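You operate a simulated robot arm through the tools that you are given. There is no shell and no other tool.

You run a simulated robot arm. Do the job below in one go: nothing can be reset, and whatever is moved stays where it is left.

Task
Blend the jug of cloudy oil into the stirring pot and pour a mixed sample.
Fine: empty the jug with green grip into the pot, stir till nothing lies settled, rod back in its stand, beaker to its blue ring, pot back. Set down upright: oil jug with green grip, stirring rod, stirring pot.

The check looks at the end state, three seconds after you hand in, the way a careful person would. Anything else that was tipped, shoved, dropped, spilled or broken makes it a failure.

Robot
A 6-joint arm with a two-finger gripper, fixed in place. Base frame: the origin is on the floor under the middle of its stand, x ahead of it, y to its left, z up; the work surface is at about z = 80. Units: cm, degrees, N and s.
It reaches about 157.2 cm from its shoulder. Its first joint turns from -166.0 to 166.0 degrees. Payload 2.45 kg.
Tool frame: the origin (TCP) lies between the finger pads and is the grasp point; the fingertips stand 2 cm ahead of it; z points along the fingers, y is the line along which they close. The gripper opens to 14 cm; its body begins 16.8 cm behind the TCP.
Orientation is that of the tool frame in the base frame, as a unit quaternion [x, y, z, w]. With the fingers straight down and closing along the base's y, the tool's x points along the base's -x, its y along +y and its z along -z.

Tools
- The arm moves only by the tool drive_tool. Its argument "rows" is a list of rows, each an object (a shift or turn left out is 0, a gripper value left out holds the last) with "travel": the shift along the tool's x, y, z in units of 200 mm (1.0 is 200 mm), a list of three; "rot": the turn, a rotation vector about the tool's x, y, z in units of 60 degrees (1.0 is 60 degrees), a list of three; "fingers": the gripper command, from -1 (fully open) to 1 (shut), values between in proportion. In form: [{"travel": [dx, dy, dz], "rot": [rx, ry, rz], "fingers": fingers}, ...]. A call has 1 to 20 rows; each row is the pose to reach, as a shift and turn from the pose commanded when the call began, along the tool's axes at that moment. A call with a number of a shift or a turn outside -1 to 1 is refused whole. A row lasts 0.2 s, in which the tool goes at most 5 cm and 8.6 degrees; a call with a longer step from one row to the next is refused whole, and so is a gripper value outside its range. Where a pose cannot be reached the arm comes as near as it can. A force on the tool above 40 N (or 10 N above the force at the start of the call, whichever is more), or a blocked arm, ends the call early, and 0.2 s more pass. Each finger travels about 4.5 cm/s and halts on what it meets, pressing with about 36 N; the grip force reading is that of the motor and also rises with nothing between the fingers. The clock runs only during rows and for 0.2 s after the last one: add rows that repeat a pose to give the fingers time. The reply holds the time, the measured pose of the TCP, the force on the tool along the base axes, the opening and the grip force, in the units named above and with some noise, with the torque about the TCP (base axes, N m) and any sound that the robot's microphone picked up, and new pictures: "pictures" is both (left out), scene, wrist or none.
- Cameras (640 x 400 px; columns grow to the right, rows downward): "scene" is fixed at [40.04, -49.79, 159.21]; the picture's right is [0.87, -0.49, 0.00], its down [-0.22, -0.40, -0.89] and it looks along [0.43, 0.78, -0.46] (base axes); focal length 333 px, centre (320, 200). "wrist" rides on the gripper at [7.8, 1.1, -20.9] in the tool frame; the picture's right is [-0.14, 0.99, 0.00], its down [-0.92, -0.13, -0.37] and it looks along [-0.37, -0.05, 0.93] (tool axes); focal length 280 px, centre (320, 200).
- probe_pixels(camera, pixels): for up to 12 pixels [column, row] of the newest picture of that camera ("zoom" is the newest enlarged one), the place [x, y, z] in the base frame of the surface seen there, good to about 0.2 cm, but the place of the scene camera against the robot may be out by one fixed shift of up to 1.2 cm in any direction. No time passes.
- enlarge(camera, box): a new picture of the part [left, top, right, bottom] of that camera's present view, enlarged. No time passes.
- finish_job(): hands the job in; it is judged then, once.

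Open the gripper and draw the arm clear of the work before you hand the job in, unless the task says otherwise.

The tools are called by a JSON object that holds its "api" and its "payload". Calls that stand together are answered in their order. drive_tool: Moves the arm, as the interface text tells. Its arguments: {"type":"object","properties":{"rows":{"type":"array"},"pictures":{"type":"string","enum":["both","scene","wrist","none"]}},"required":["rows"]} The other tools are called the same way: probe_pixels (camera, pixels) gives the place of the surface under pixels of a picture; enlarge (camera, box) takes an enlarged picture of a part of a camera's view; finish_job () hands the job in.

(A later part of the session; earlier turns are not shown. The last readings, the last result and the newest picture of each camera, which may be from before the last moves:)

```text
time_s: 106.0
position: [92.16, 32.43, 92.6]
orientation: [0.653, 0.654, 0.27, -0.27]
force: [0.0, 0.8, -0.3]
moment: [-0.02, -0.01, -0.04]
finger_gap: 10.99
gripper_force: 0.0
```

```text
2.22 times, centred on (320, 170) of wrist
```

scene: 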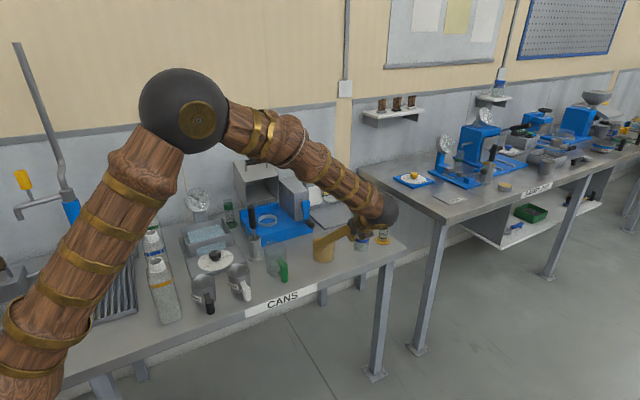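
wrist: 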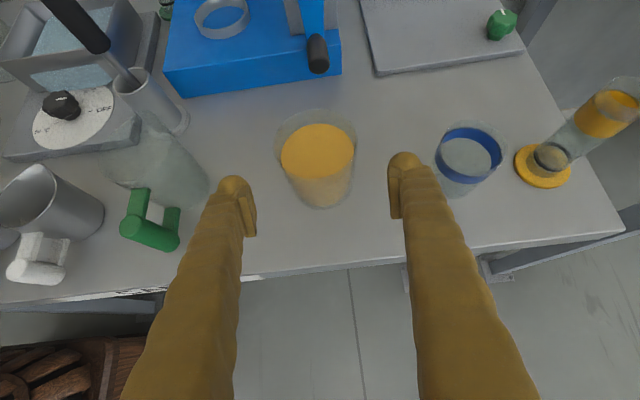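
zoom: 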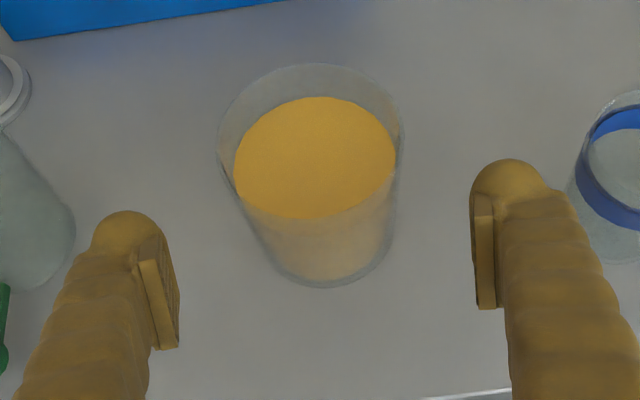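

The pot is well centred between the fingers. I'll take more ring probes of the beaker from this closer view, then go in.

{"api": "enlarge", "payload": {"camera": "wrist", "box": [410, 100, 540, 210]}}

```text
3.64 times, centred on (475, 155) of wrist
```

zoom: 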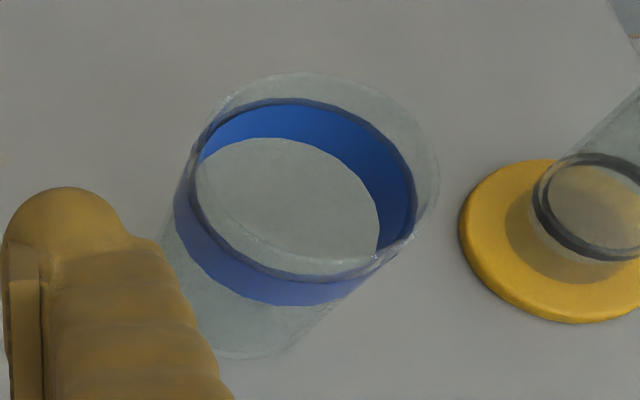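

{"api": "probe_pixels", "payload": {"camera": "zoom", "pixels": [[180, 215], [270, 290], [320, 298], [405, 200], [330, 120], [240, 125], [215, 255], [395, 230], [280, 120], [270, 302], [280, 282], [200, 160]]}}

```text
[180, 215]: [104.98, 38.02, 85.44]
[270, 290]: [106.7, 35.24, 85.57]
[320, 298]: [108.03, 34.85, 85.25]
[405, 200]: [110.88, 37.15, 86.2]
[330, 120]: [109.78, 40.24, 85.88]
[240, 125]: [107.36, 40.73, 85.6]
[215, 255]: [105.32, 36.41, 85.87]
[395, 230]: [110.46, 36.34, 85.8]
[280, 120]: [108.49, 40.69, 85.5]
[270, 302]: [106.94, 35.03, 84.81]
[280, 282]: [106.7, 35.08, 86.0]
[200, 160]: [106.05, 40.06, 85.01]
```

The beaker's centre is (108.0,37.9), ring from z≈84.75 to 86.4. Now I'll advance the last 10.6 cm around the pot, slowly.

{"api": "drive_tool", "payload": {"rows": [{"travel": [0.002, 0, 0.08], "fingers": -0.571}, {"travel": [0.003, 0, 0.17]}, {"travel": [0.004, 0, 0.26]}, {"travel": [0.005, 0, 0.34]}, {"travel": [0.006, 0, 0.42]}, {"travel": [0.006, 0, 0.48]}, {"travel": [0.006, 0, 0.52]}, {"travel": [0.006, 0, 0.53]}, {"travel": [0.006, 0, 0.53]}], "pictures": "both"}}

{"api": "enlarge", "payload": {"camera": "wrist", "box": [200, 80, 440, 260]}}

{"api": "enlarge", "payload": {"camera": "scene", "box": [300, 200, 400, 280]}}

```text
time_s: 108.0
position: [92.2, 39.75, 85.17]
orientation: [0.654, 0.654, 0.269, -0.27]
force: [0.1, -0.4, -0.1]
moment: [-0.01, 0.02, -0.01]
finger_gap: 11.0
gripper_force: 0.0
```

scene: 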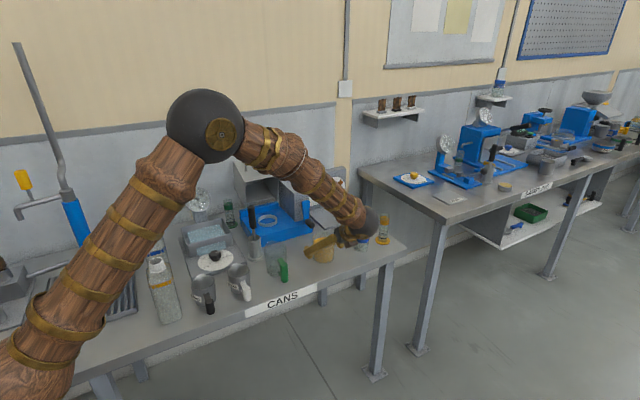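
wrist: 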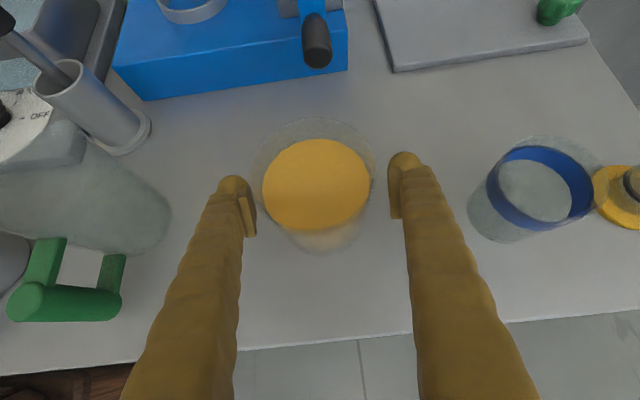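

```text
2.22 times, centred on (320, 170) of wrist
```

zoom: 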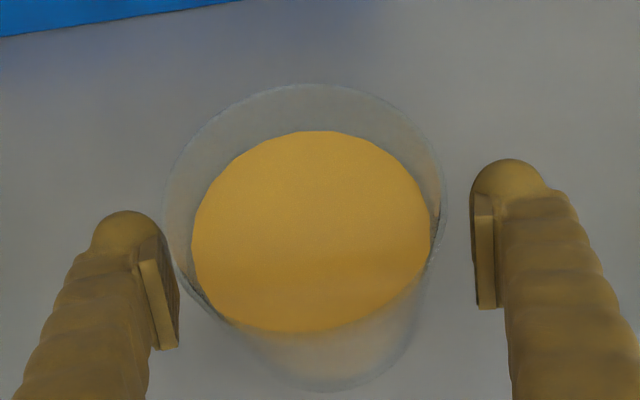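

```text
5.00 times, centred on (350, 240) of scene
```

zoom: 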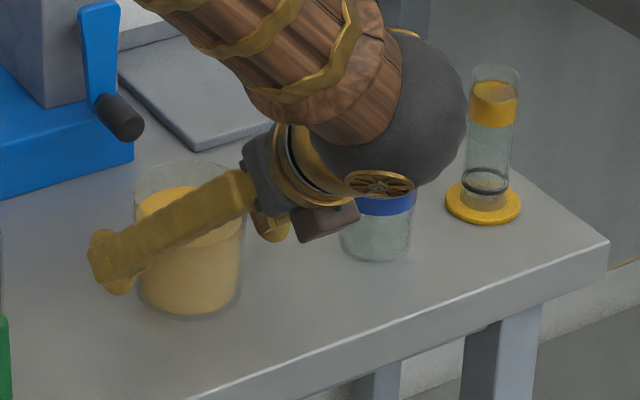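

The fingers straddle the pot symmetrically. I'll close on it.

{"api": "drive_tool", "payload": {"rows": [{"travel": [0, 0, 0.008], "fingers": -0.4}, {"travel": [0, 0, 0.008], "fingers": -0.3}, {"travel": [0, 0, 0.008], "fingers": -0.2}, {"travel": [0, 0, 0.008], "fingers": 1}, {"travel": [0, 0, 0.008], "fingers": 1}, {"travel": [0, 0, 0.008], "fingers": 1}], "pictures": "wrist"}}

{"api": "enlarge", "payload": {"camera": "wrist", "box": [200, 80, 440, 260]}}

```text
time_s: 109.4
position: [92.23, 39.9, 85.03]
orientation: [0.653, 0.654, 0.27, -0.27]
force: [-1.3, 1.2, 2.4]
moment: [0.06, -0.04, 0.02]
finger_gap: 9.4
gripper_force: 36.0
```

wrist: 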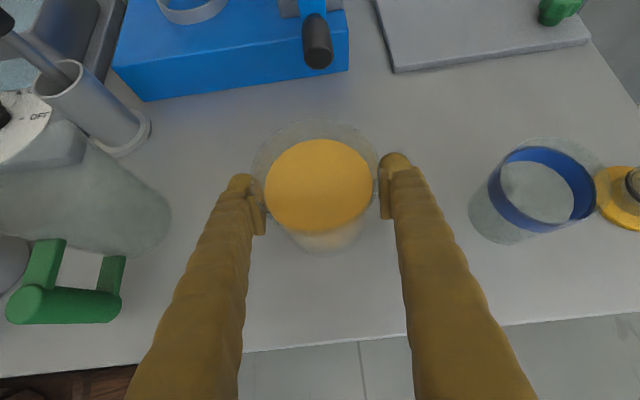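

```text
2.22 times, centred on (320, 170) of wrist
```

zoom: 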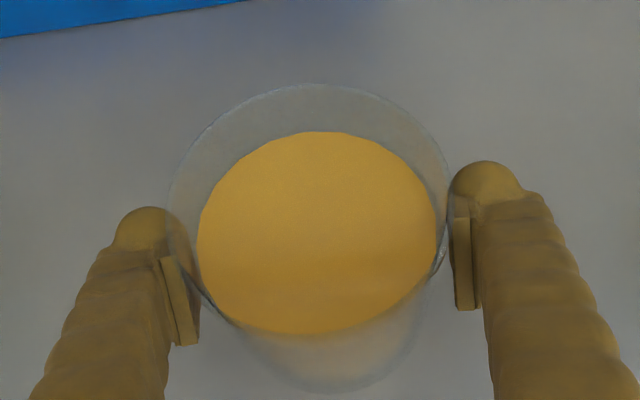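

The gap stopped at 9.4 cm, wider than the ~8.5 cm I expected, with a small force (2.4 N). I'll look closely at both contact spots before lifting.

{"api": "enlarge", "payload": {"camera": "wrist", "box": [225, 130, 295, 230]}}

{"api": "enlarge", "payload": {"camera": "wrist", "box": [350, 120, 420, 220]}}

{"api": "enlarge", "payload": {"camera": "scene", "box": [300, 210, 370, 270]}}

```text
4.00 times, centred on (260, 180) of wrist
```

zoom: 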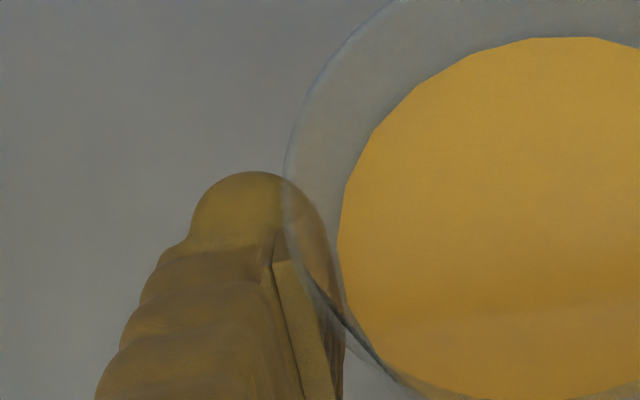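

```text
4.00 times, centred on (385, 170) of wrist
```

zoom: 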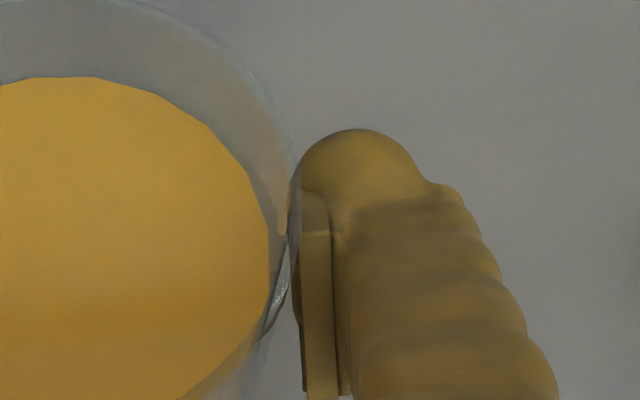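

```text
6.67 times, centred on (335, 240) of scene
```

zoom: 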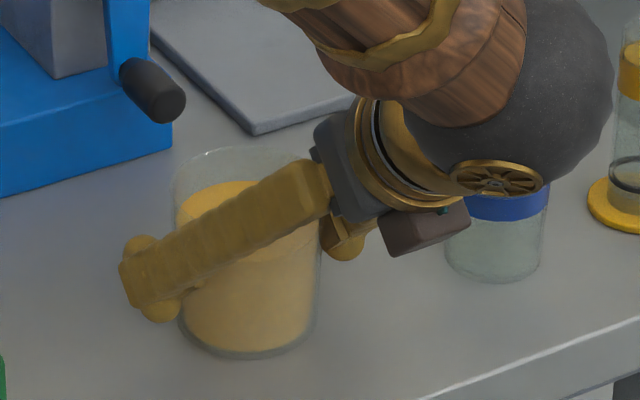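

Geometry says the glass is about 8.5 cm across, yet the fingers hold at 9.4 cm with a firm 36 N; the pot hasn't tipped. I'll test with a tiny 0.6 cm lift and check weight and movement.

{"api": "drive_tool", "payload": {"rows": [{"travel": [0.005, 0, -0.005], "fingers": 1}, {"travel": [0.01, 0, -0.01]}, {"travel": [0.016, 0, -0.016]}, {"travel": [0.021, 0, -0.021]}, {"travel": [0.021, 0, -0.021]}], "pictures": "both"}}

{"api": "enlarge", "payload": {"camera": "scene", "box": [300, 210, 370, 270]}}

{"api": "enlarge", "payload": {"camera": "wrist", "box": [200, 80, 440, 260]}}

```text
time_s: 110.6
position: [92.1, 40.08, 85.71]
orientation: [0.654, 0.654, 0.27, -0.27]
force: [0.0, 0.3, -3.8]
moment: [-0.01, 0.0, 0.01]
finger_gap: 9.38
gripper_force: 35.9
```

scene: 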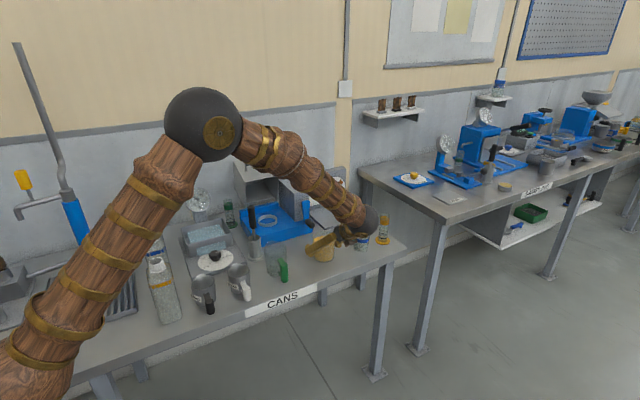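
wrist: 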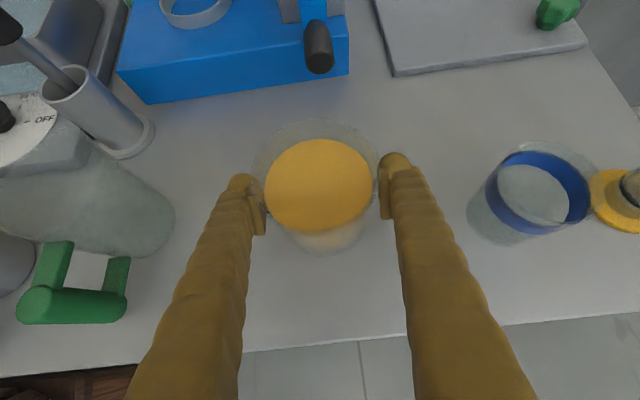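

```text
6.67 times, centred on (335, 240) of scene
```

zoom: 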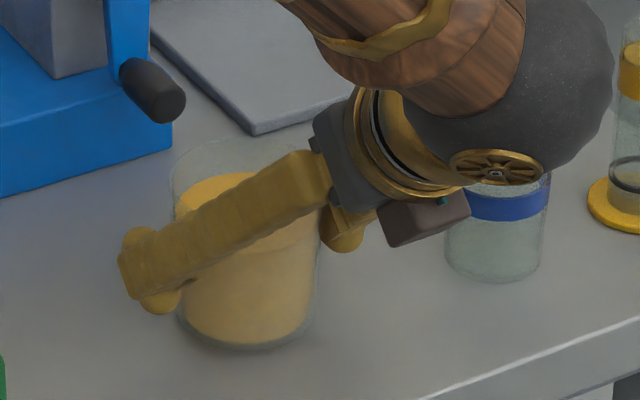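

```text
2.22 times, centred on (320, 170) of wrist
```

zoom: 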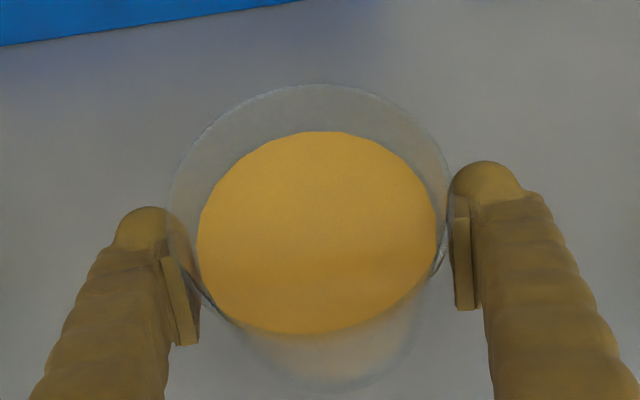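

The pot rises with the gripper (−3.8 N, no shift in view), so the hold is sound. I'll lift it slowly by 10 cm.

{"api": "drive_tool", "payload": {"rows": [{"travel": [0.015, 0, -0.015], "fingers": 1}, {"travel": [0.04, 0, -0.04]}, {"travel": [0.075, 0, -0.075]}, {"travel": [0.115, 0, -0.115]}, {"travel": [0.155, 0, -0.155]}, {"travel": [0.195, 0, -0.195]}, {"travel": [0.235, 0, -0.235]}, {"travel": [0.275, 0, -0.275]}, {"travel": [0.31, 0, -0.31]}, {"travel": [0.335, 0, -0.335]}, {"travel": [0.35, 0, -0.35]}, {"travel": [0.354, 0, -0.354]}, {"travel": [0.354, 0, -0.354]}], "pictures": "both"}}

{"api": "enlarge", "payload": {"camera": "wrist", "box": [200, 80, 440, 260]}}

{"api": "enlarge", "payload": {"camera": "scene", "box": [300, 190, 400, 270]}}

```text
time_s: 113.4
position: [92.16, 40.05, 95.62]
orientation: [0.654, 0.653, 0.27, -0.27]
force: [0.0, -0.1, -3.6]
moment: [0.03, 0.01, 0.02]
finger_gap: 9.37
gripper_force: 35.7
```

scene: 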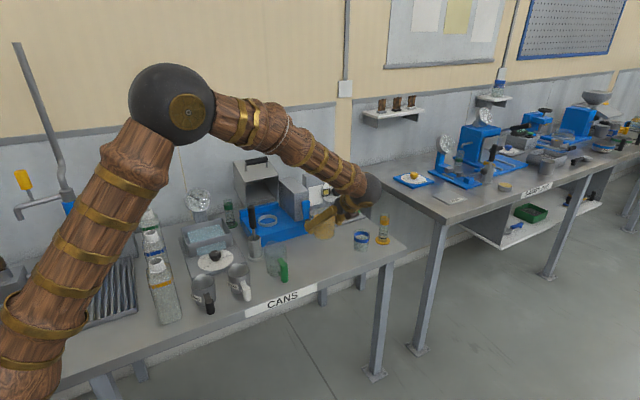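
wrist: 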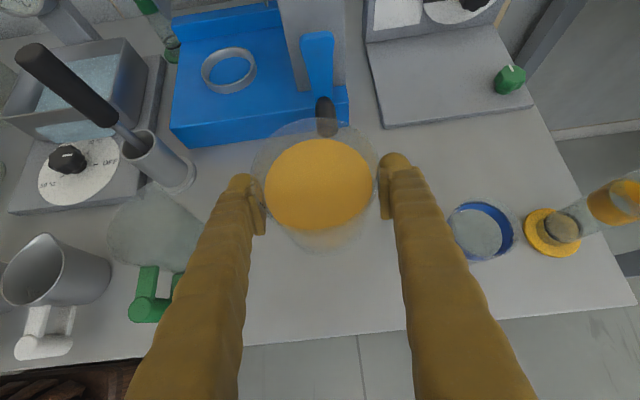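

```text
2.22 times, centred on (320, 170) of wrist
```

zoom: 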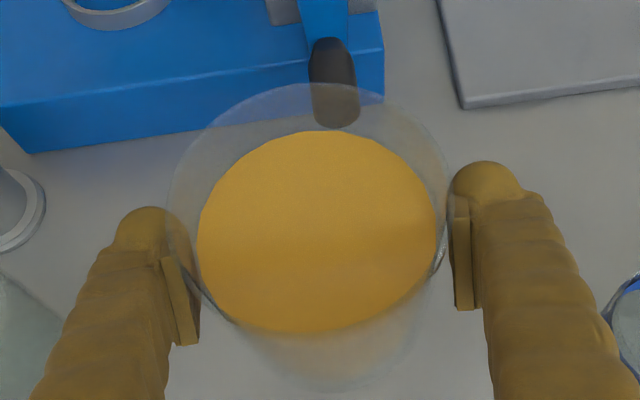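

```text
5.00 times, centred on (350, 230) of scene
```

zoom: 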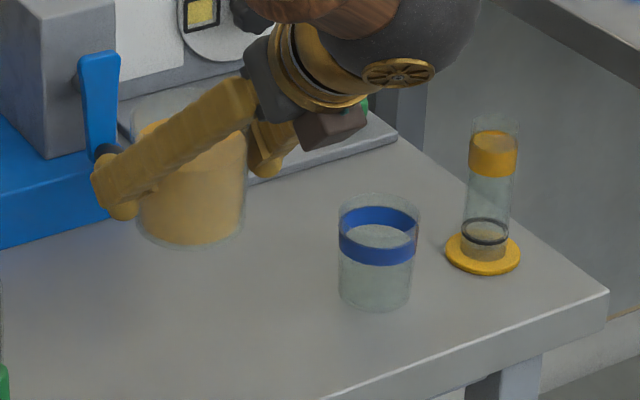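

Pot is steady and upright in the grip, and the beaker is fully visible. I'll carry the pot diagonally to in front of the beaker, (108,32) at the same height.

{"api": "drive_tool", "payload": {"rows": [{"travel": [-0.006, 0.017, -0.006], "fingers": 1}, {"travel": [-0.02, 0.055, -0.02]}, {"travel": [-0.04, 0.113, -0.04]}, {"travel": [-0.065, 0.183, -0.065]}, {"travel": [-0.092, 0.259, -0.092]}, {"travel": [-0.12, 0.336, -0.12]}, {"travel": [-0.147, 0.413, -0.147]}, {"travel": [-0.174, 0.49, -0.174]}, {"travel": [-0.202, 0.567, -0.202]}, {"travel": [-0.228, 0.64, -0.228]}, {"travel": [-0.25, 0.702, -0.25]}, {"travel": [-0.268, 0.753, -0.268]}, {"travel": [-0.279, 0.783, -0.279]}, {"travel": [-0.283, 0.792, -0.283]}, {"travel": [-0.283, 0.792, -0.283]}], "pictures": "both"}}

{"api": "enlarge", "payload": {"camera": "wrist", "box": [200, 80, 440, 260]}}

{"api": "enlarge", "payload": {"camera": "scene", "box": [310, 190, 410, 270]}}

```text
time_s: 116.6
position: [107.99, 32.09, 95.64]
orientation: [0.654, 0.654, 0.269, -0.269]
force: [0.1, 0.3, -3.6]
moment: [-0.03, -0.01, 0.02]
finger_gap: 9.35
gripper_force: 36.2
```

scene: 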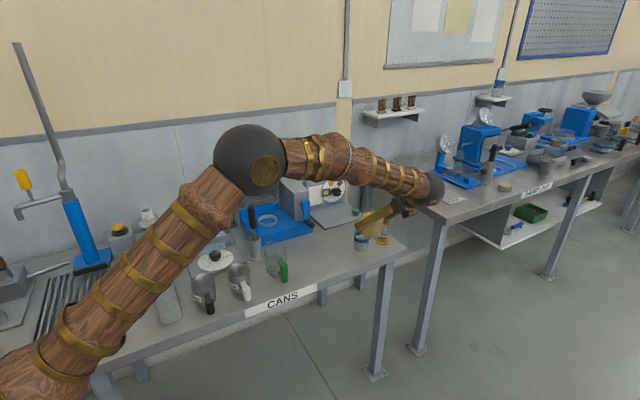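
wrist: 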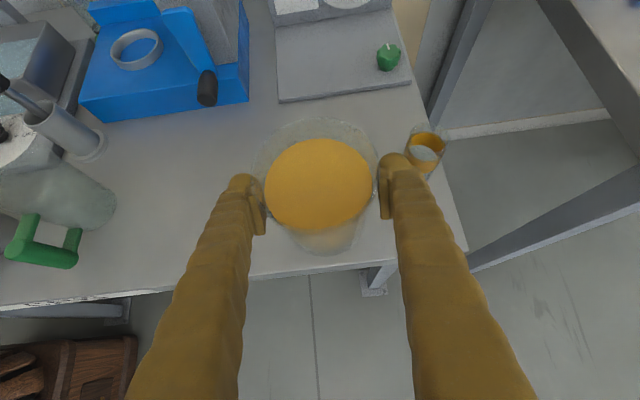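

```text
2.22 times, centred on (320, 170) of wrist
```

zoom: 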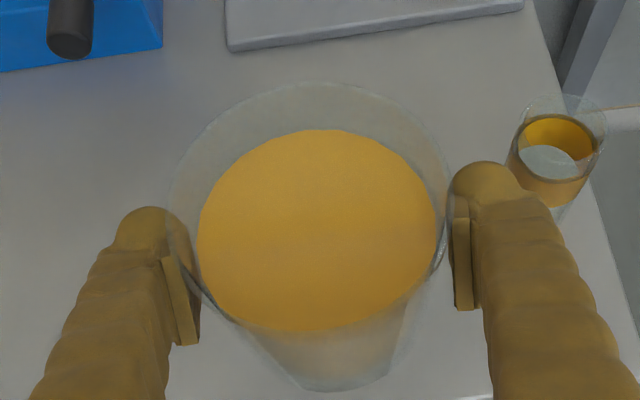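

```text
5.00 times, centred on (360, 230) of scene
```

zoom: 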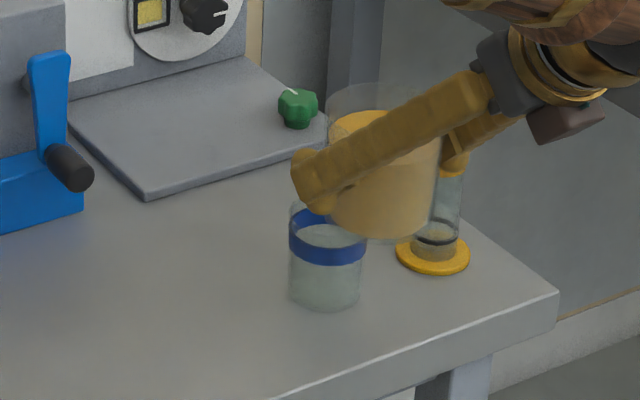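

The beaker sits just below and ahead of the pot's lip, well in view of the scene camera. I'll tilt gently to 22° first (below the expected ~27° pour angle), lowering 1 cm.

{"api": "drive_tool", "payload": {"rows": [{"travel": [0, 0, 0], "rot": [0, -0.03, 0], "fingers": 1}, {"travel": [-0.005, 0, 0.005], "rot": [0, -0.08, 0]}, {"travel": [-0.01, 0, 0.01], "rot": [0, -0.14, 0]}, {"travel": [-0.015, 0, 0.015], "rot": [0, -0.2, 0]}, {"travel": [-0.022, 0, 0.022], "rot": [0, -0.26, 0]}, {"travel": [-0.028, 0, 0.028], "rot": [0, -0.32, 0]}, {"travel": [-0.035, 0, 0.035], "rot": [0, -0.367, 0]}, {"travel": [-0.035, 0, 0.035], "rot": [0, -0.367, 0]}], "pictures": "both"}}

{"api": "enlarge", "payload": {"camera": "wrist", "box": [200, 60, 440, 240]}}

{"api": "enlarge", "payload": {"camera": "scene", "box": [310, 190, 410, 270]}}

```text
time_s: 118.4
position: [107.93, 31.94, 94.71]
orientation: [0.694, 0.693, 0.14, -0.14]
force: [-0.2, -0.2, -4.3]
moment: [-0.01, 0.0, 0.03]
finger_gap: 9.33
gripper_force: 36.2
```

scene: 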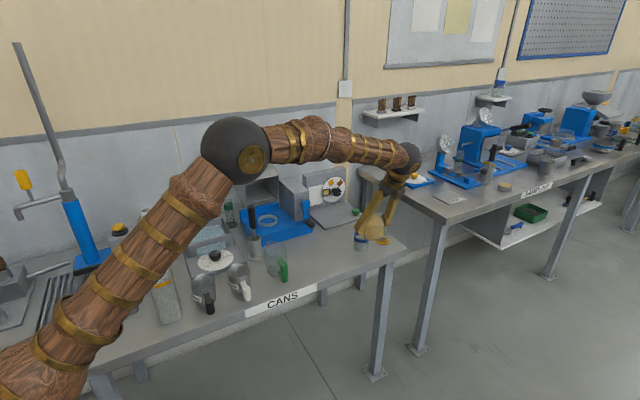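
wrist: 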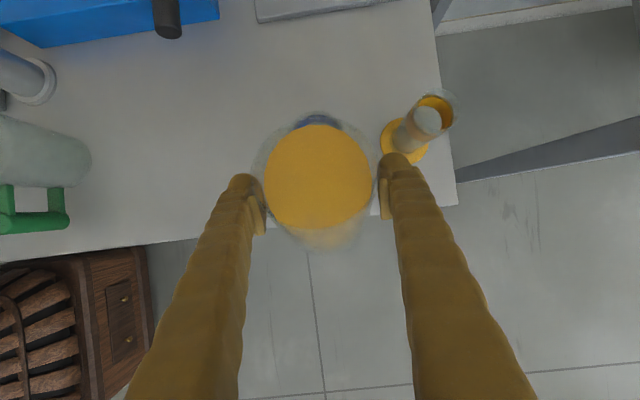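

```text
2.22 times, centred on (320, 150) of wrist
```

zoom: 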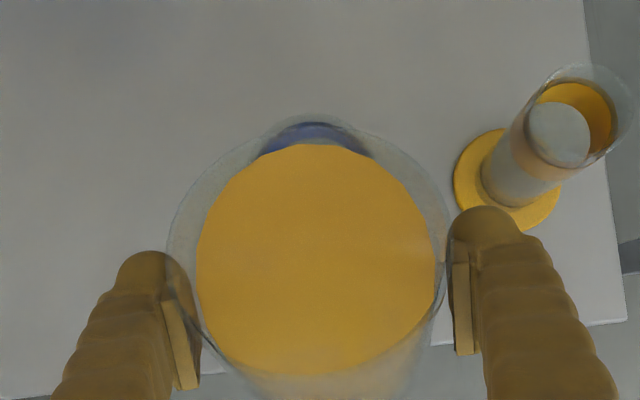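

```text
5.00 times, centred on (360, 230) of scene
```

zoom: 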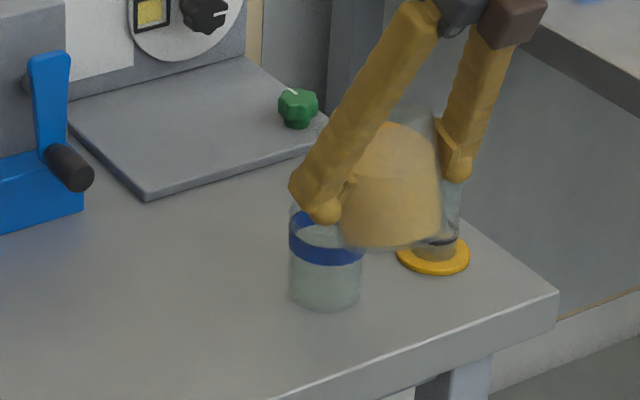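

The beaker's ring peeks out right ahead of the lip's centre (zoom (312,135)), so alignment is good. I'll tilt slowly to 28° and hold briefly to see when flow starts.

{"api": "drive_tool", "payload": {"rows": [{"travel": [-0.002, 0, 0.006], "rot": [0, -0.02, 0], "fingers": 1}, {"travel": [-0.004, 0, 0.012], "rot": [0, -0.04, 0]}, {"travel": [-0.005, 0, 0.02], "rot": [0, -0.06, 0]}, {"travel": [-0.006, 0, 0.025], "rot": [0, -0.08, 0]}, {"travel": [-0.007, 0, 0.03], "rot": [0, -0.1, 0]}, {"travel": [-0.007, 0, 0.03], "rot": [0, -0.1, 0]}, {"travel": [-0.007, 0, 0.03], "rot": [0, -0.1, 0]}], "pictures": "both"}}

{"api": "enlarge", "payload": {"camera": "wrist", "box": [200, 60, 440, 240]}}

{"api": "enlarge", "payload": {"camera": "scene", "box": [310, 190, 410, 270]}}

```text
time_s: 120.0
position: [107.95, 32.03, 94.07]
orientation: [0.7, 0.698, 0.104, -0.104]
force: [-0.4, 0.5, -4.8]
moment: [0.01, 0.02, 0.01]
finger_gap: 9.32
gripper_force: 36.4
```

scene: 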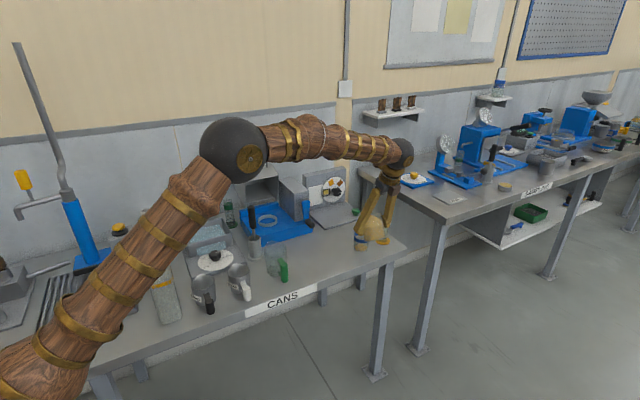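
wrist: 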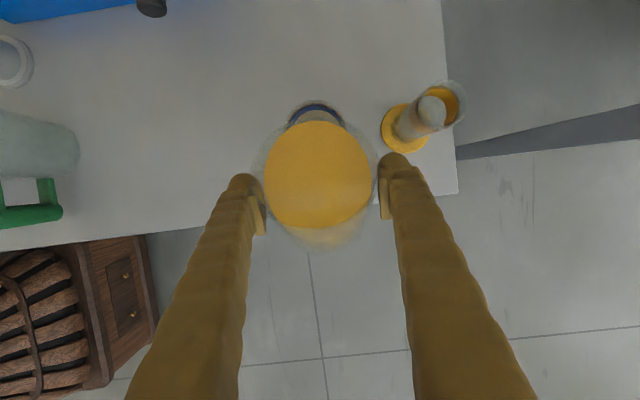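

```text
2.22 times, centred on (320, 150) of wrist
```

zoom: 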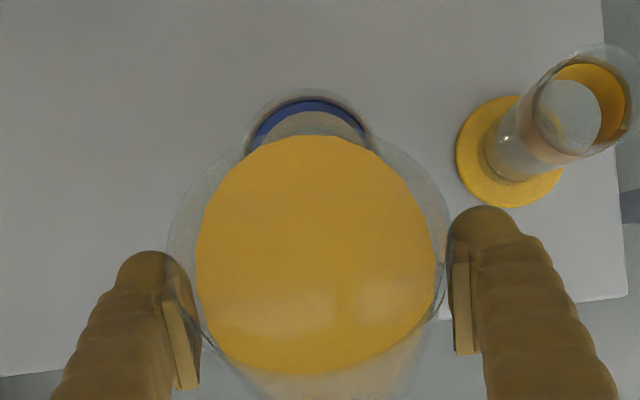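

```text
5.00 times, centred on (360, 230) of scene
```

zoom: 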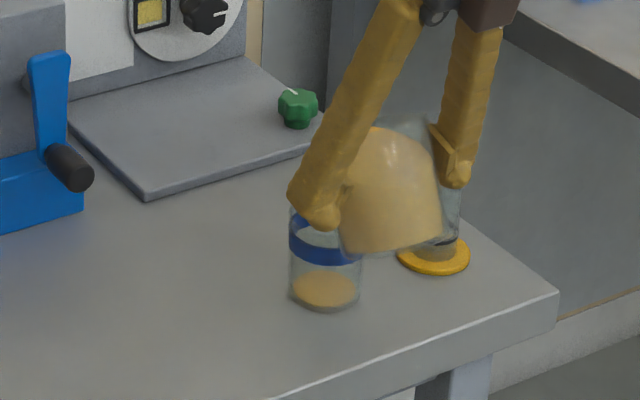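

Oil is already collecting in the beaker (scene zoom (325,290)), with nothing outside. I'll hold this angle for a second and check how fast it flows.

{"api": "drive_tool", "payload": {"rows": [{"travel": [0, 0, 0], "rot": [0, 0, 0], "fingers": 1}, {"travel": [0, 0, 0]}, {"travel": [0, 0, 0]}], "pictures": "both"}}

{"api": "enlarge", "payload": {"camera": "wrist", "box": [260, 80, 380, 170]}}

{"api": "enlarge", "payload": {"camera": "scene", "box": [340, 215, 390, 265]}}

```text
time_s: 120.8
position: [107.95, 32.01, 94.05]
orientation: [0.7, 0.699, 0.105, -0.104]
force: [-0.1, -0.8, -3.9]
moment: [0.0, -0.03, -0.01]
finger_gap: 9.31
gripper_force: 35.7
```

scene: 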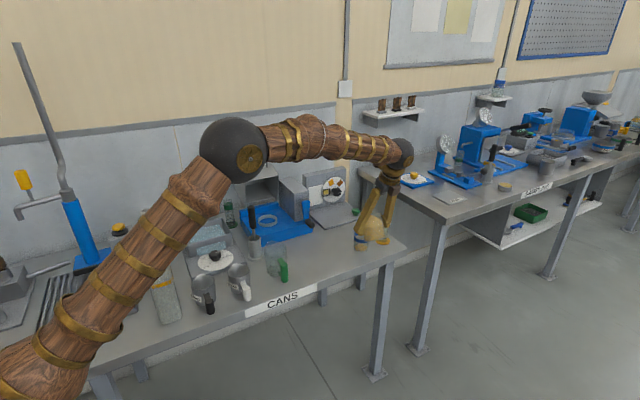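
wrist: 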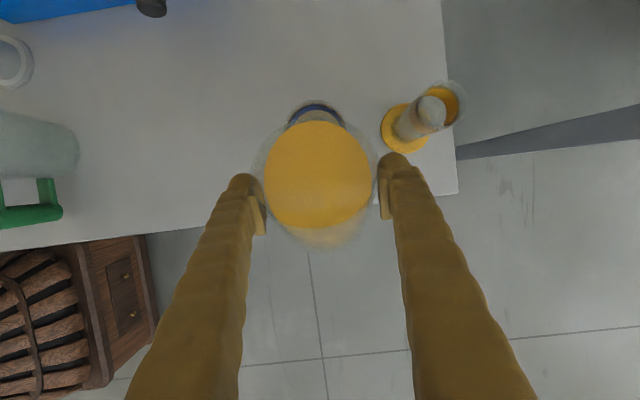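

```text
4.44 times, centred on (320, 125) of wrist
```

zoom: 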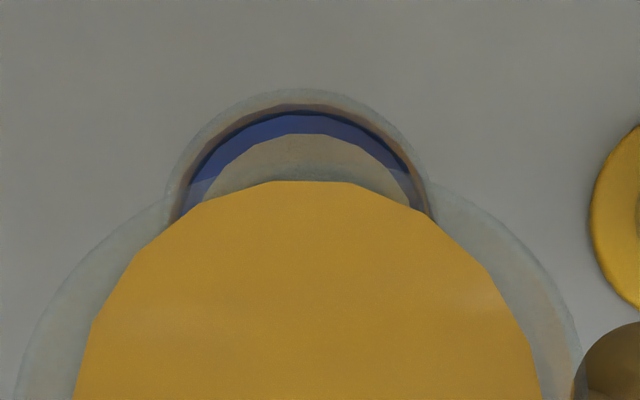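

```text
8.00 times, centred on (365, 240) of scene
```

zoom: 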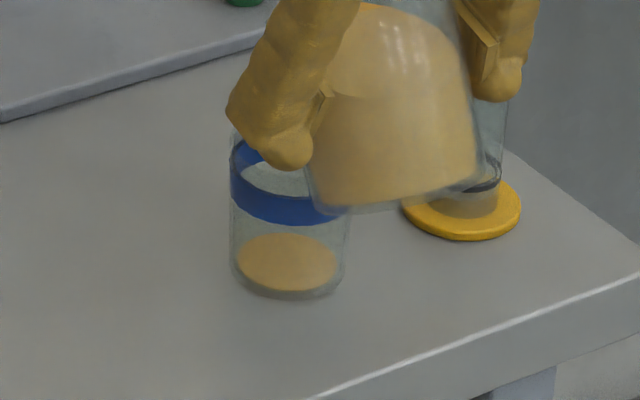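

The flow has settled at this angle with a thin layer in the beaker. I'll probe its surface height.

{"api": "probe_pixels", "payload": {"camera": "zoom", "pixels": [[287, 262], [270, 250], [310, 265], [287, 285], [285, 212], [240, 190], [300, 219], [260, 210]]}}

```text
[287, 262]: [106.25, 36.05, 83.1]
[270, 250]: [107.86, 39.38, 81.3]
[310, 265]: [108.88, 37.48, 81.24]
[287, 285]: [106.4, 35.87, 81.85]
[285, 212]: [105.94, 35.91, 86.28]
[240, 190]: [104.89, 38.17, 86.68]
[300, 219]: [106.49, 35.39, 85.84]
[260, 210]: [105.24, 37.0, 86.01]
```

Level reads only about z 80.4 (real), so far more is needed to reach 85.6. I'll tilt on to 36° at about 1° per step, then hold and look.

{"api": "drive_tool", "payload": {"rows": [{"travel": [-0.001, 0, 0.003], "rot": [0, -0.017, 0], "fingers": 1}, {"travel": [-0.002, 0, 0.006], "rot": [0, -0.033, 0]}, {"travel": [-0.003, 0, 0.009], "rot": [0, -0.05, 0]}, {"travel": [-0.004, 0, 0.012], "rot": [0, -0.067, 0]}, {"travel": [-0.005, 0, 0.015], "rot": [0, -0.083, 0]}, {"travel": [-0.006, 0, 0.018], "rot": [0, -0.1, 0]}, {"travel": [-0.007, 0, 0.021], "rot": [0, -0.117, 0]}, {"travel": [-0.007, 0, 0.024], "rot": [0, -0.133, 0]}, {"travel": [-0.007, 0, 0.024], "rot": [0, -0.133, 0]}, {"travel": [-0.007, 0, 0.024], "rot": [0, -0.133, 0]}], "pictures": "both"}}

{"api": "enlarge", "payload": {"camera": "wrist", "box": [260, 60, 380, 150]}}

{"api": "enlarge", "payload": {"camera": "scene", "box": [340, 215, 390, 265]}}

```text
time_s: 123.0
position: [107.96, 32.15, 93.6]
orientation: [0.706, 0.704, 0.054, -0.054]
force: [-0.1, 0.5, -3.7]
moment: [-0.02, -0.01, 0.01]
finger_gap: 9.28
gripper_force: 36.8
```

scene: 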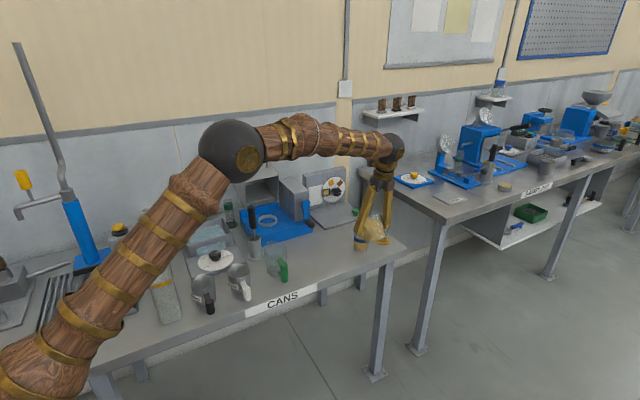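
wrist: 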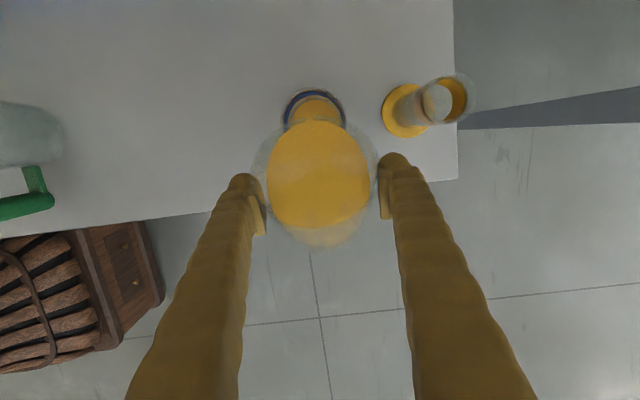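

```text
4.44 times, centred on (320, 105) of wrist
```

zoom: 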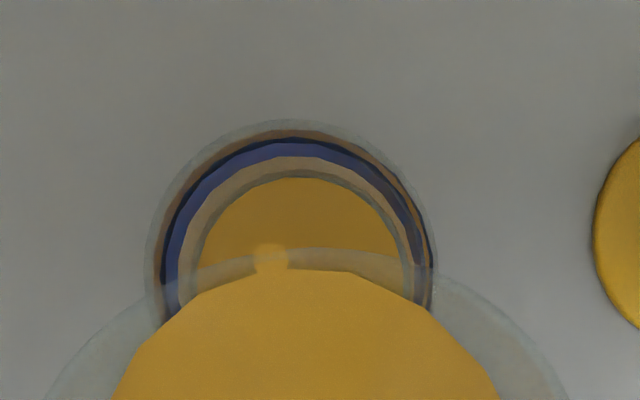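

```text
8.00 times, centred on (365, 240) of scene
```

zoom: 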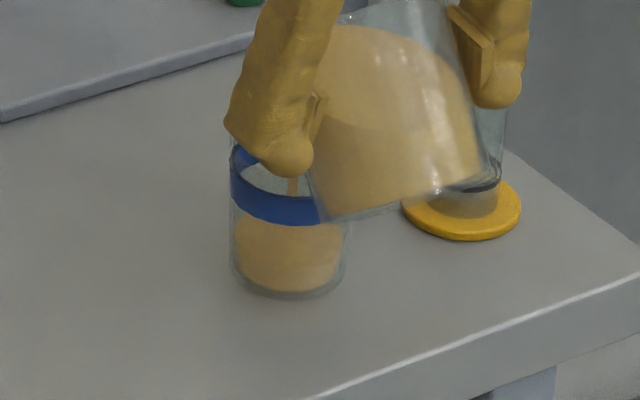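

A steady stream runs inside the beaker (scene zoom (292,185)) and the level has climbed. I'll probe the surface height now.

{"api": "probe_pixels", "payload": {"camera": "wrist", "pixels": [[314, 103], [308, 112], [325, 108], [331, 115], [316, 100]]}}

{"api": "probe_pixels", "payload": {"camera": "zoom", "pixels": [[250, 232], [280, 240], [320, 240], [285, 285], [285, 225], [265, 212], [240, 200]]}}

```text
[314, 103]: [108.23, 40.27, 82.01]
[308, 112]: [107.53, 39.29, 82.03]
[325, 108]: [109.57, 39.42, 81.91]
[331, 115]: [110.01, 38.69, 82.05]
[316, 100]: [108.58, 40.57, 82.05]
```

```text
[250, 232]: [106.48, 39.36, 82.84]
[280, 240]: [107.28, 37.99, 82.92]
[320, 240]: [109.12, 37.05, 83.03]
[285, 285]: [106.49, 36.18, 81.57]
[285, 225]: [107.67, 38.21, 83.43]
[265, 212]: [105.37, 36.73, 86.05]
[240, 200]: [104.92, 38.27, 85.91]
```

Both cameras agree on a level of about 82.0; the target is about 85.6. I'll tilt on to 42° at 1° per step and check again.

{"api": "drive_tool", "payload": {"rows": [{"travel": [0, 0, 0.002], "rot": [0, -0.017, 0], "fingers": 1}, {"travel": [0, 0, 0.004], "rot": [0, -0.033, 0]}, {"travel": [0, 0, 0.006], "rot": [0, -0.05, 0]}, {"travel": [0, 0, 0.008], "rot": [0, -0.067, 0]}, {"travel": [0, 0, 0.01], "rot": [0, -0.083, 0]}, {"travel": [0, 0, 0.01], "rot": [0, -0.1, 0]}, {"travel": [0, 0, 0.01], "rot": [0, -0.1, 0]}], "pictures": "both"}}

{"api": "enlarge", "payload": {"camera": "wrist", "box": [260, 60, 380, 150]}}

{"api": "enlarge", "payload": {"camera": "scene", "box": [340, 215, 390, 265]}}

{"api": "probe_pixels", "payload": {"camera": "wrist", "pixels": [[314, 100], [308, 108], [325, 105], [318, 97]]}}

```text
time_s: 124.6
position: [108.0, 32.12, 93.4]
orientation: [0.707, 0.706, 0.018, -0.018]
force: [-0.4, -0.2, -3.1]
moment: [0.01, -0.02, -0.03]
finger_gap: 9.28
gripper_force: 36.0
```

scene: 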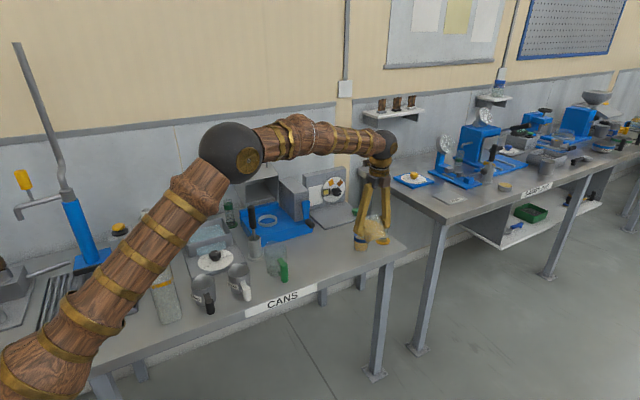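
wrist: 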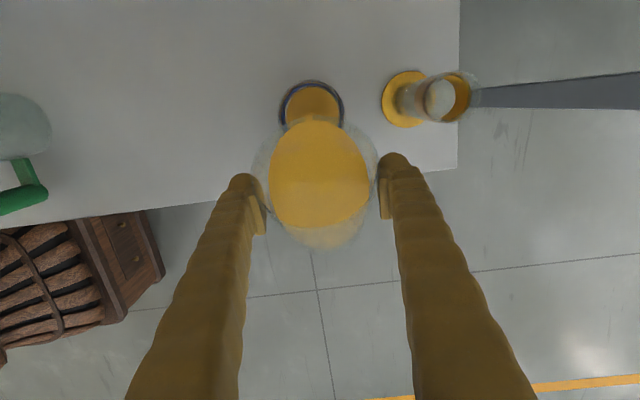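

```text
4.44 times, centred on (320, 105) of wrist
```

zoom: 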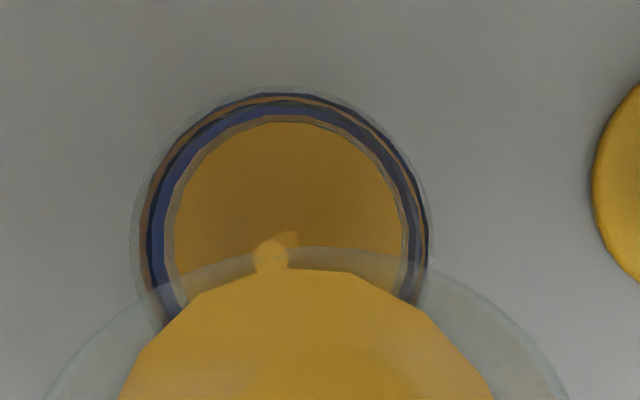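

```text
8.00 times, centred on (365, 240) of scene
```

zoom: 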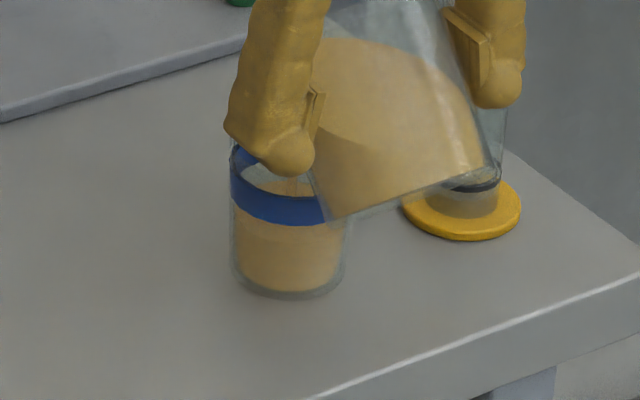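

```text
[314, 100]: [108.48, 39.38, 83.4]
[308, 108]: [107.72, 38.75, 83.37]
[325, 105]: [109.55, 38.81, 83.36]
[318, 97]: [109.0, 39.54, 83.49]
```

Level is 83.4 and still flowing. I'll hold at 42° for about a second to see where it settles before the final steps.

{"api": "drive_tool", "payload": {"rows": [{"travel": [0, 0, 0], "fingers": 1}, {"travel": [0, 0, 0]}, {"travel": [0, 0, 0]}, {"travel": [0, 0, 0]}], "pictures": "both"}}

{"api": "probe_pixels", "payload": {"camera": "wrist", "pixels": [[314, 100], [308, 108], [325, 105], [318, 97]]}}

{"api": "enlarge", "payload": {"camera": "scene", "box": [340, 215, 390, 265]}}

```text
time_s: 125.6
position: [108.01, 32.21, 93.46]
orientation: [0.708, 0.706, 0.018, -0.018]
force: [0.3, 0.5, -4.1]
moment: [0.01, -0.03, 0.02]
finger_gap: 9.24
gripper_force: 35.4
```

scene: 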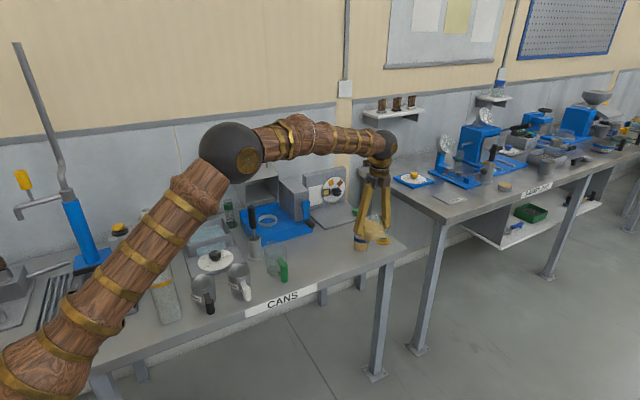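
wrist: 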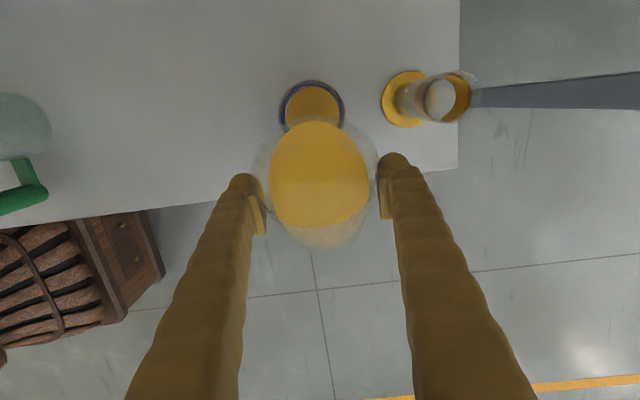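

```text
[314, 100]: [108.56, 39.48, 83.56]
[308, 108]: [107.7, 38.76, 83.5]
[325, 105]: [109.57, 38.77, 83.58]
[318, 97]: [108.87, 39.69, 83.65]
```

```text
8.00 times, centred on (365, 240) of scene
```

zoom: 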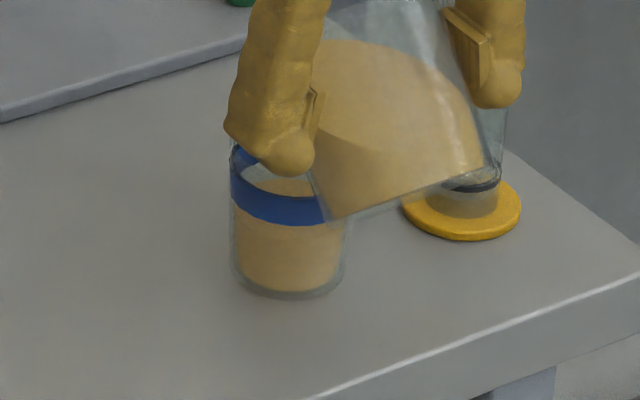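

At 42° it settled at 83.57; about 2 cm more is needed (roughly 0.23 cm per degree). I'll go to 47° in 1° steps and hold.

{"api": "drive_tool", "payload": {"rows": [{"travel": [0, 0, 0], "rot": [0, -0.017, 0], "fingers": 1}, {"travel": [0, 0, 0], "rot": [0, -0.033, 0]}, {"travel": [0, 0, 0], "rot": [0, -0.05, 0]}, {"travel": [0, 0, 0], "rot": [0, -0.067, 0]}, {"travel": [0, 0, 0], "rot": [0, -0.083, 0]}, {"travel": [0, 0, 0], "rot": [0, -0.083, 0]}, {"travel": [0, 0, 0], "rot": [0, -0.083, 0]}, {"travel": [0, 0, 0], "rot": [0, -0.083, 0]}, {"travel": [0, 0, 0], "rot": [0, -0.083, 0]}], "pictures": "both"}}

{"api": "probe_pixels", "payload": {"camera": "wrist", "pixels": [[314, 98], [308, 105], [325, 102], [318, 95]]}}

{"api": "enlarge", "payload": {"camera": "scene", "box": [340, 215, 390, 265]}}

{"api": "enlarge", "payload": {"camera": "wrist", "box": [220, 60, 420, 220]}}

```text
time_s: 127.6
position: [107.95, 32.19, 93.44]
orientation: [0.707, 0.707, -0.013, 0.013]
force: [-0.4, 0.5, -3.6]
moment: [-0.01, 0.0, -0.01]
finger_gap: 9.27
gripper_force: 35.9
```

scene: 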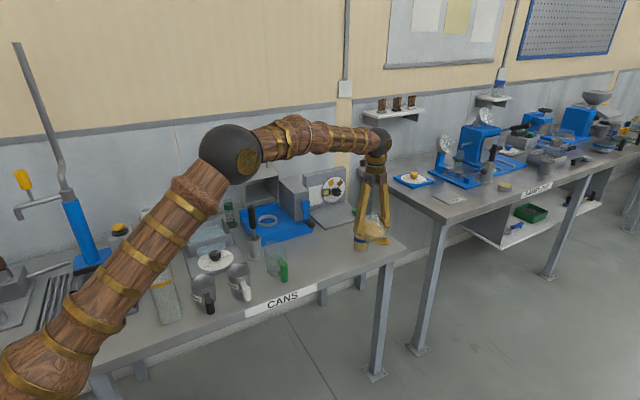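
wrist: 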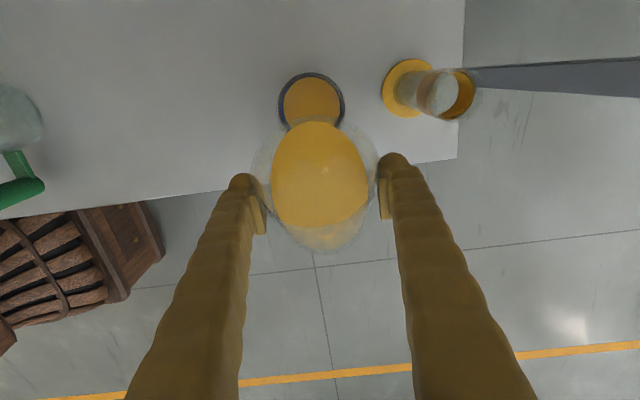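

```text
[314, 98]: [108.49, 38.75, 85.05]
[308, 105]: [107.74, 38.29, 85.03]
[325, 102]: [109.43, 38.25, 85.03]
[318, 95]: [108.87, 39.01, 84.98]
```

```text
8.00 times, centred on (365, 240) of scene
```

zoom: 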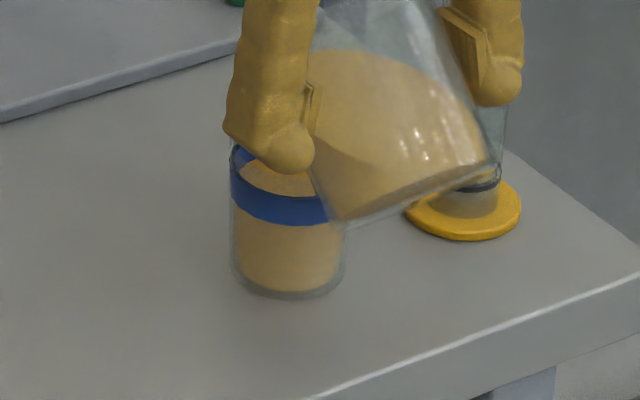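

```text
2.50 times, centred on (320, 140) of wrist
```

zoom: 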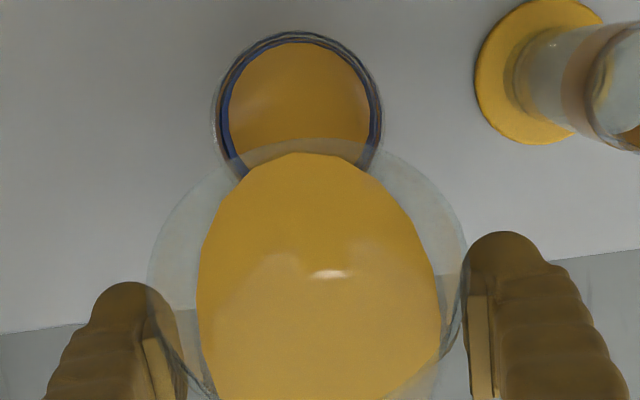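

Level is now 85.03, just inside the ring's lower edge; mid-ring is about 85.55. I'll add 1.5° and hold for it to settle.

{"api": "drive_tool", "payload": {"rows": [{"travel": [0, 0, 0], "rot": [0, -0.009, 0], "fingers": 1}, {"travel": [0, 0, 0], "rot": [0, -0.017, 0]}, {"travel": [0, 0, 0], "rot": [0, -0.025, 0]}, {"travel": [0, 0, 0], "rot": [0, -0.025, 0]}, {"travel": [0, 0, 0], "rot": [0, -0.025, 0]}, {"travel": [0, 0, 0], "rot": [0, -0.025, 0]}], "pictures": "both"}}

{"api": "probe_pixels", "payload": {"camera": "wrist", "pixels": [[314, 98], [308, 105], [325, 102], [318, 95], [300, 95], [310, 85]]}}

{"api": "enlarge", "payload": {"camera": "scene", "box": [345, 225, 375, 260]}}

```text
time_s: 129.0
position: [107.94, 31.99, 93.49]
orientation: [0.707, 0.707, -0.023, 0.023]
force: [-0.3, 0.4, -3.1]
moment: [0.03, -0.03, 0.0]
finger_gap: 9.26
gripper_force: 35.7
```

scene: 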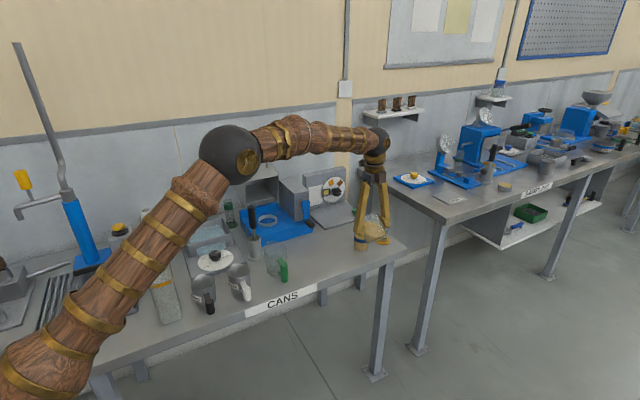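
wrist: 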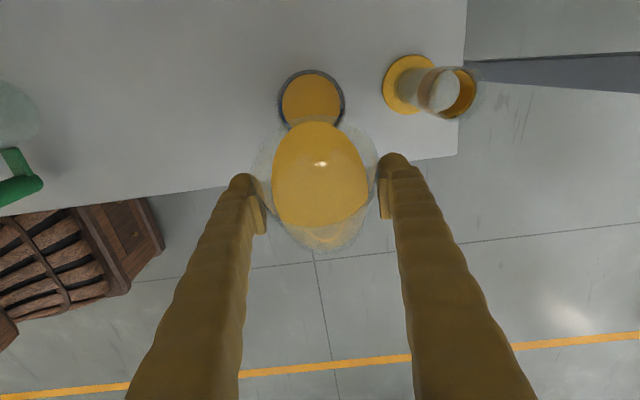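

```text
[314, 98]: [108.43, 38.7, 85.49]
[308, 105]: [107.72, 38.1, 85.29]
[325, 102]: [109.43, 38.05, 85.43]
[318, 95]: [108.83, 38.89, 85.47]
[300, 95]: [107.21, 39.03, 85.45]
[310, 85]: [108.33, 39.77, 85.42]
```

```text
11.43 times, centred on (360, 242) of scene
```

zoom: 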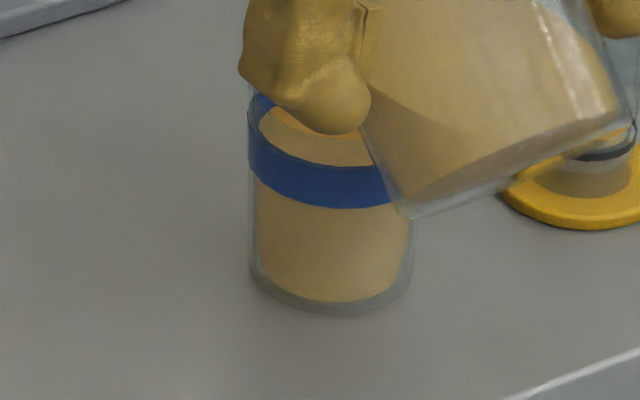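

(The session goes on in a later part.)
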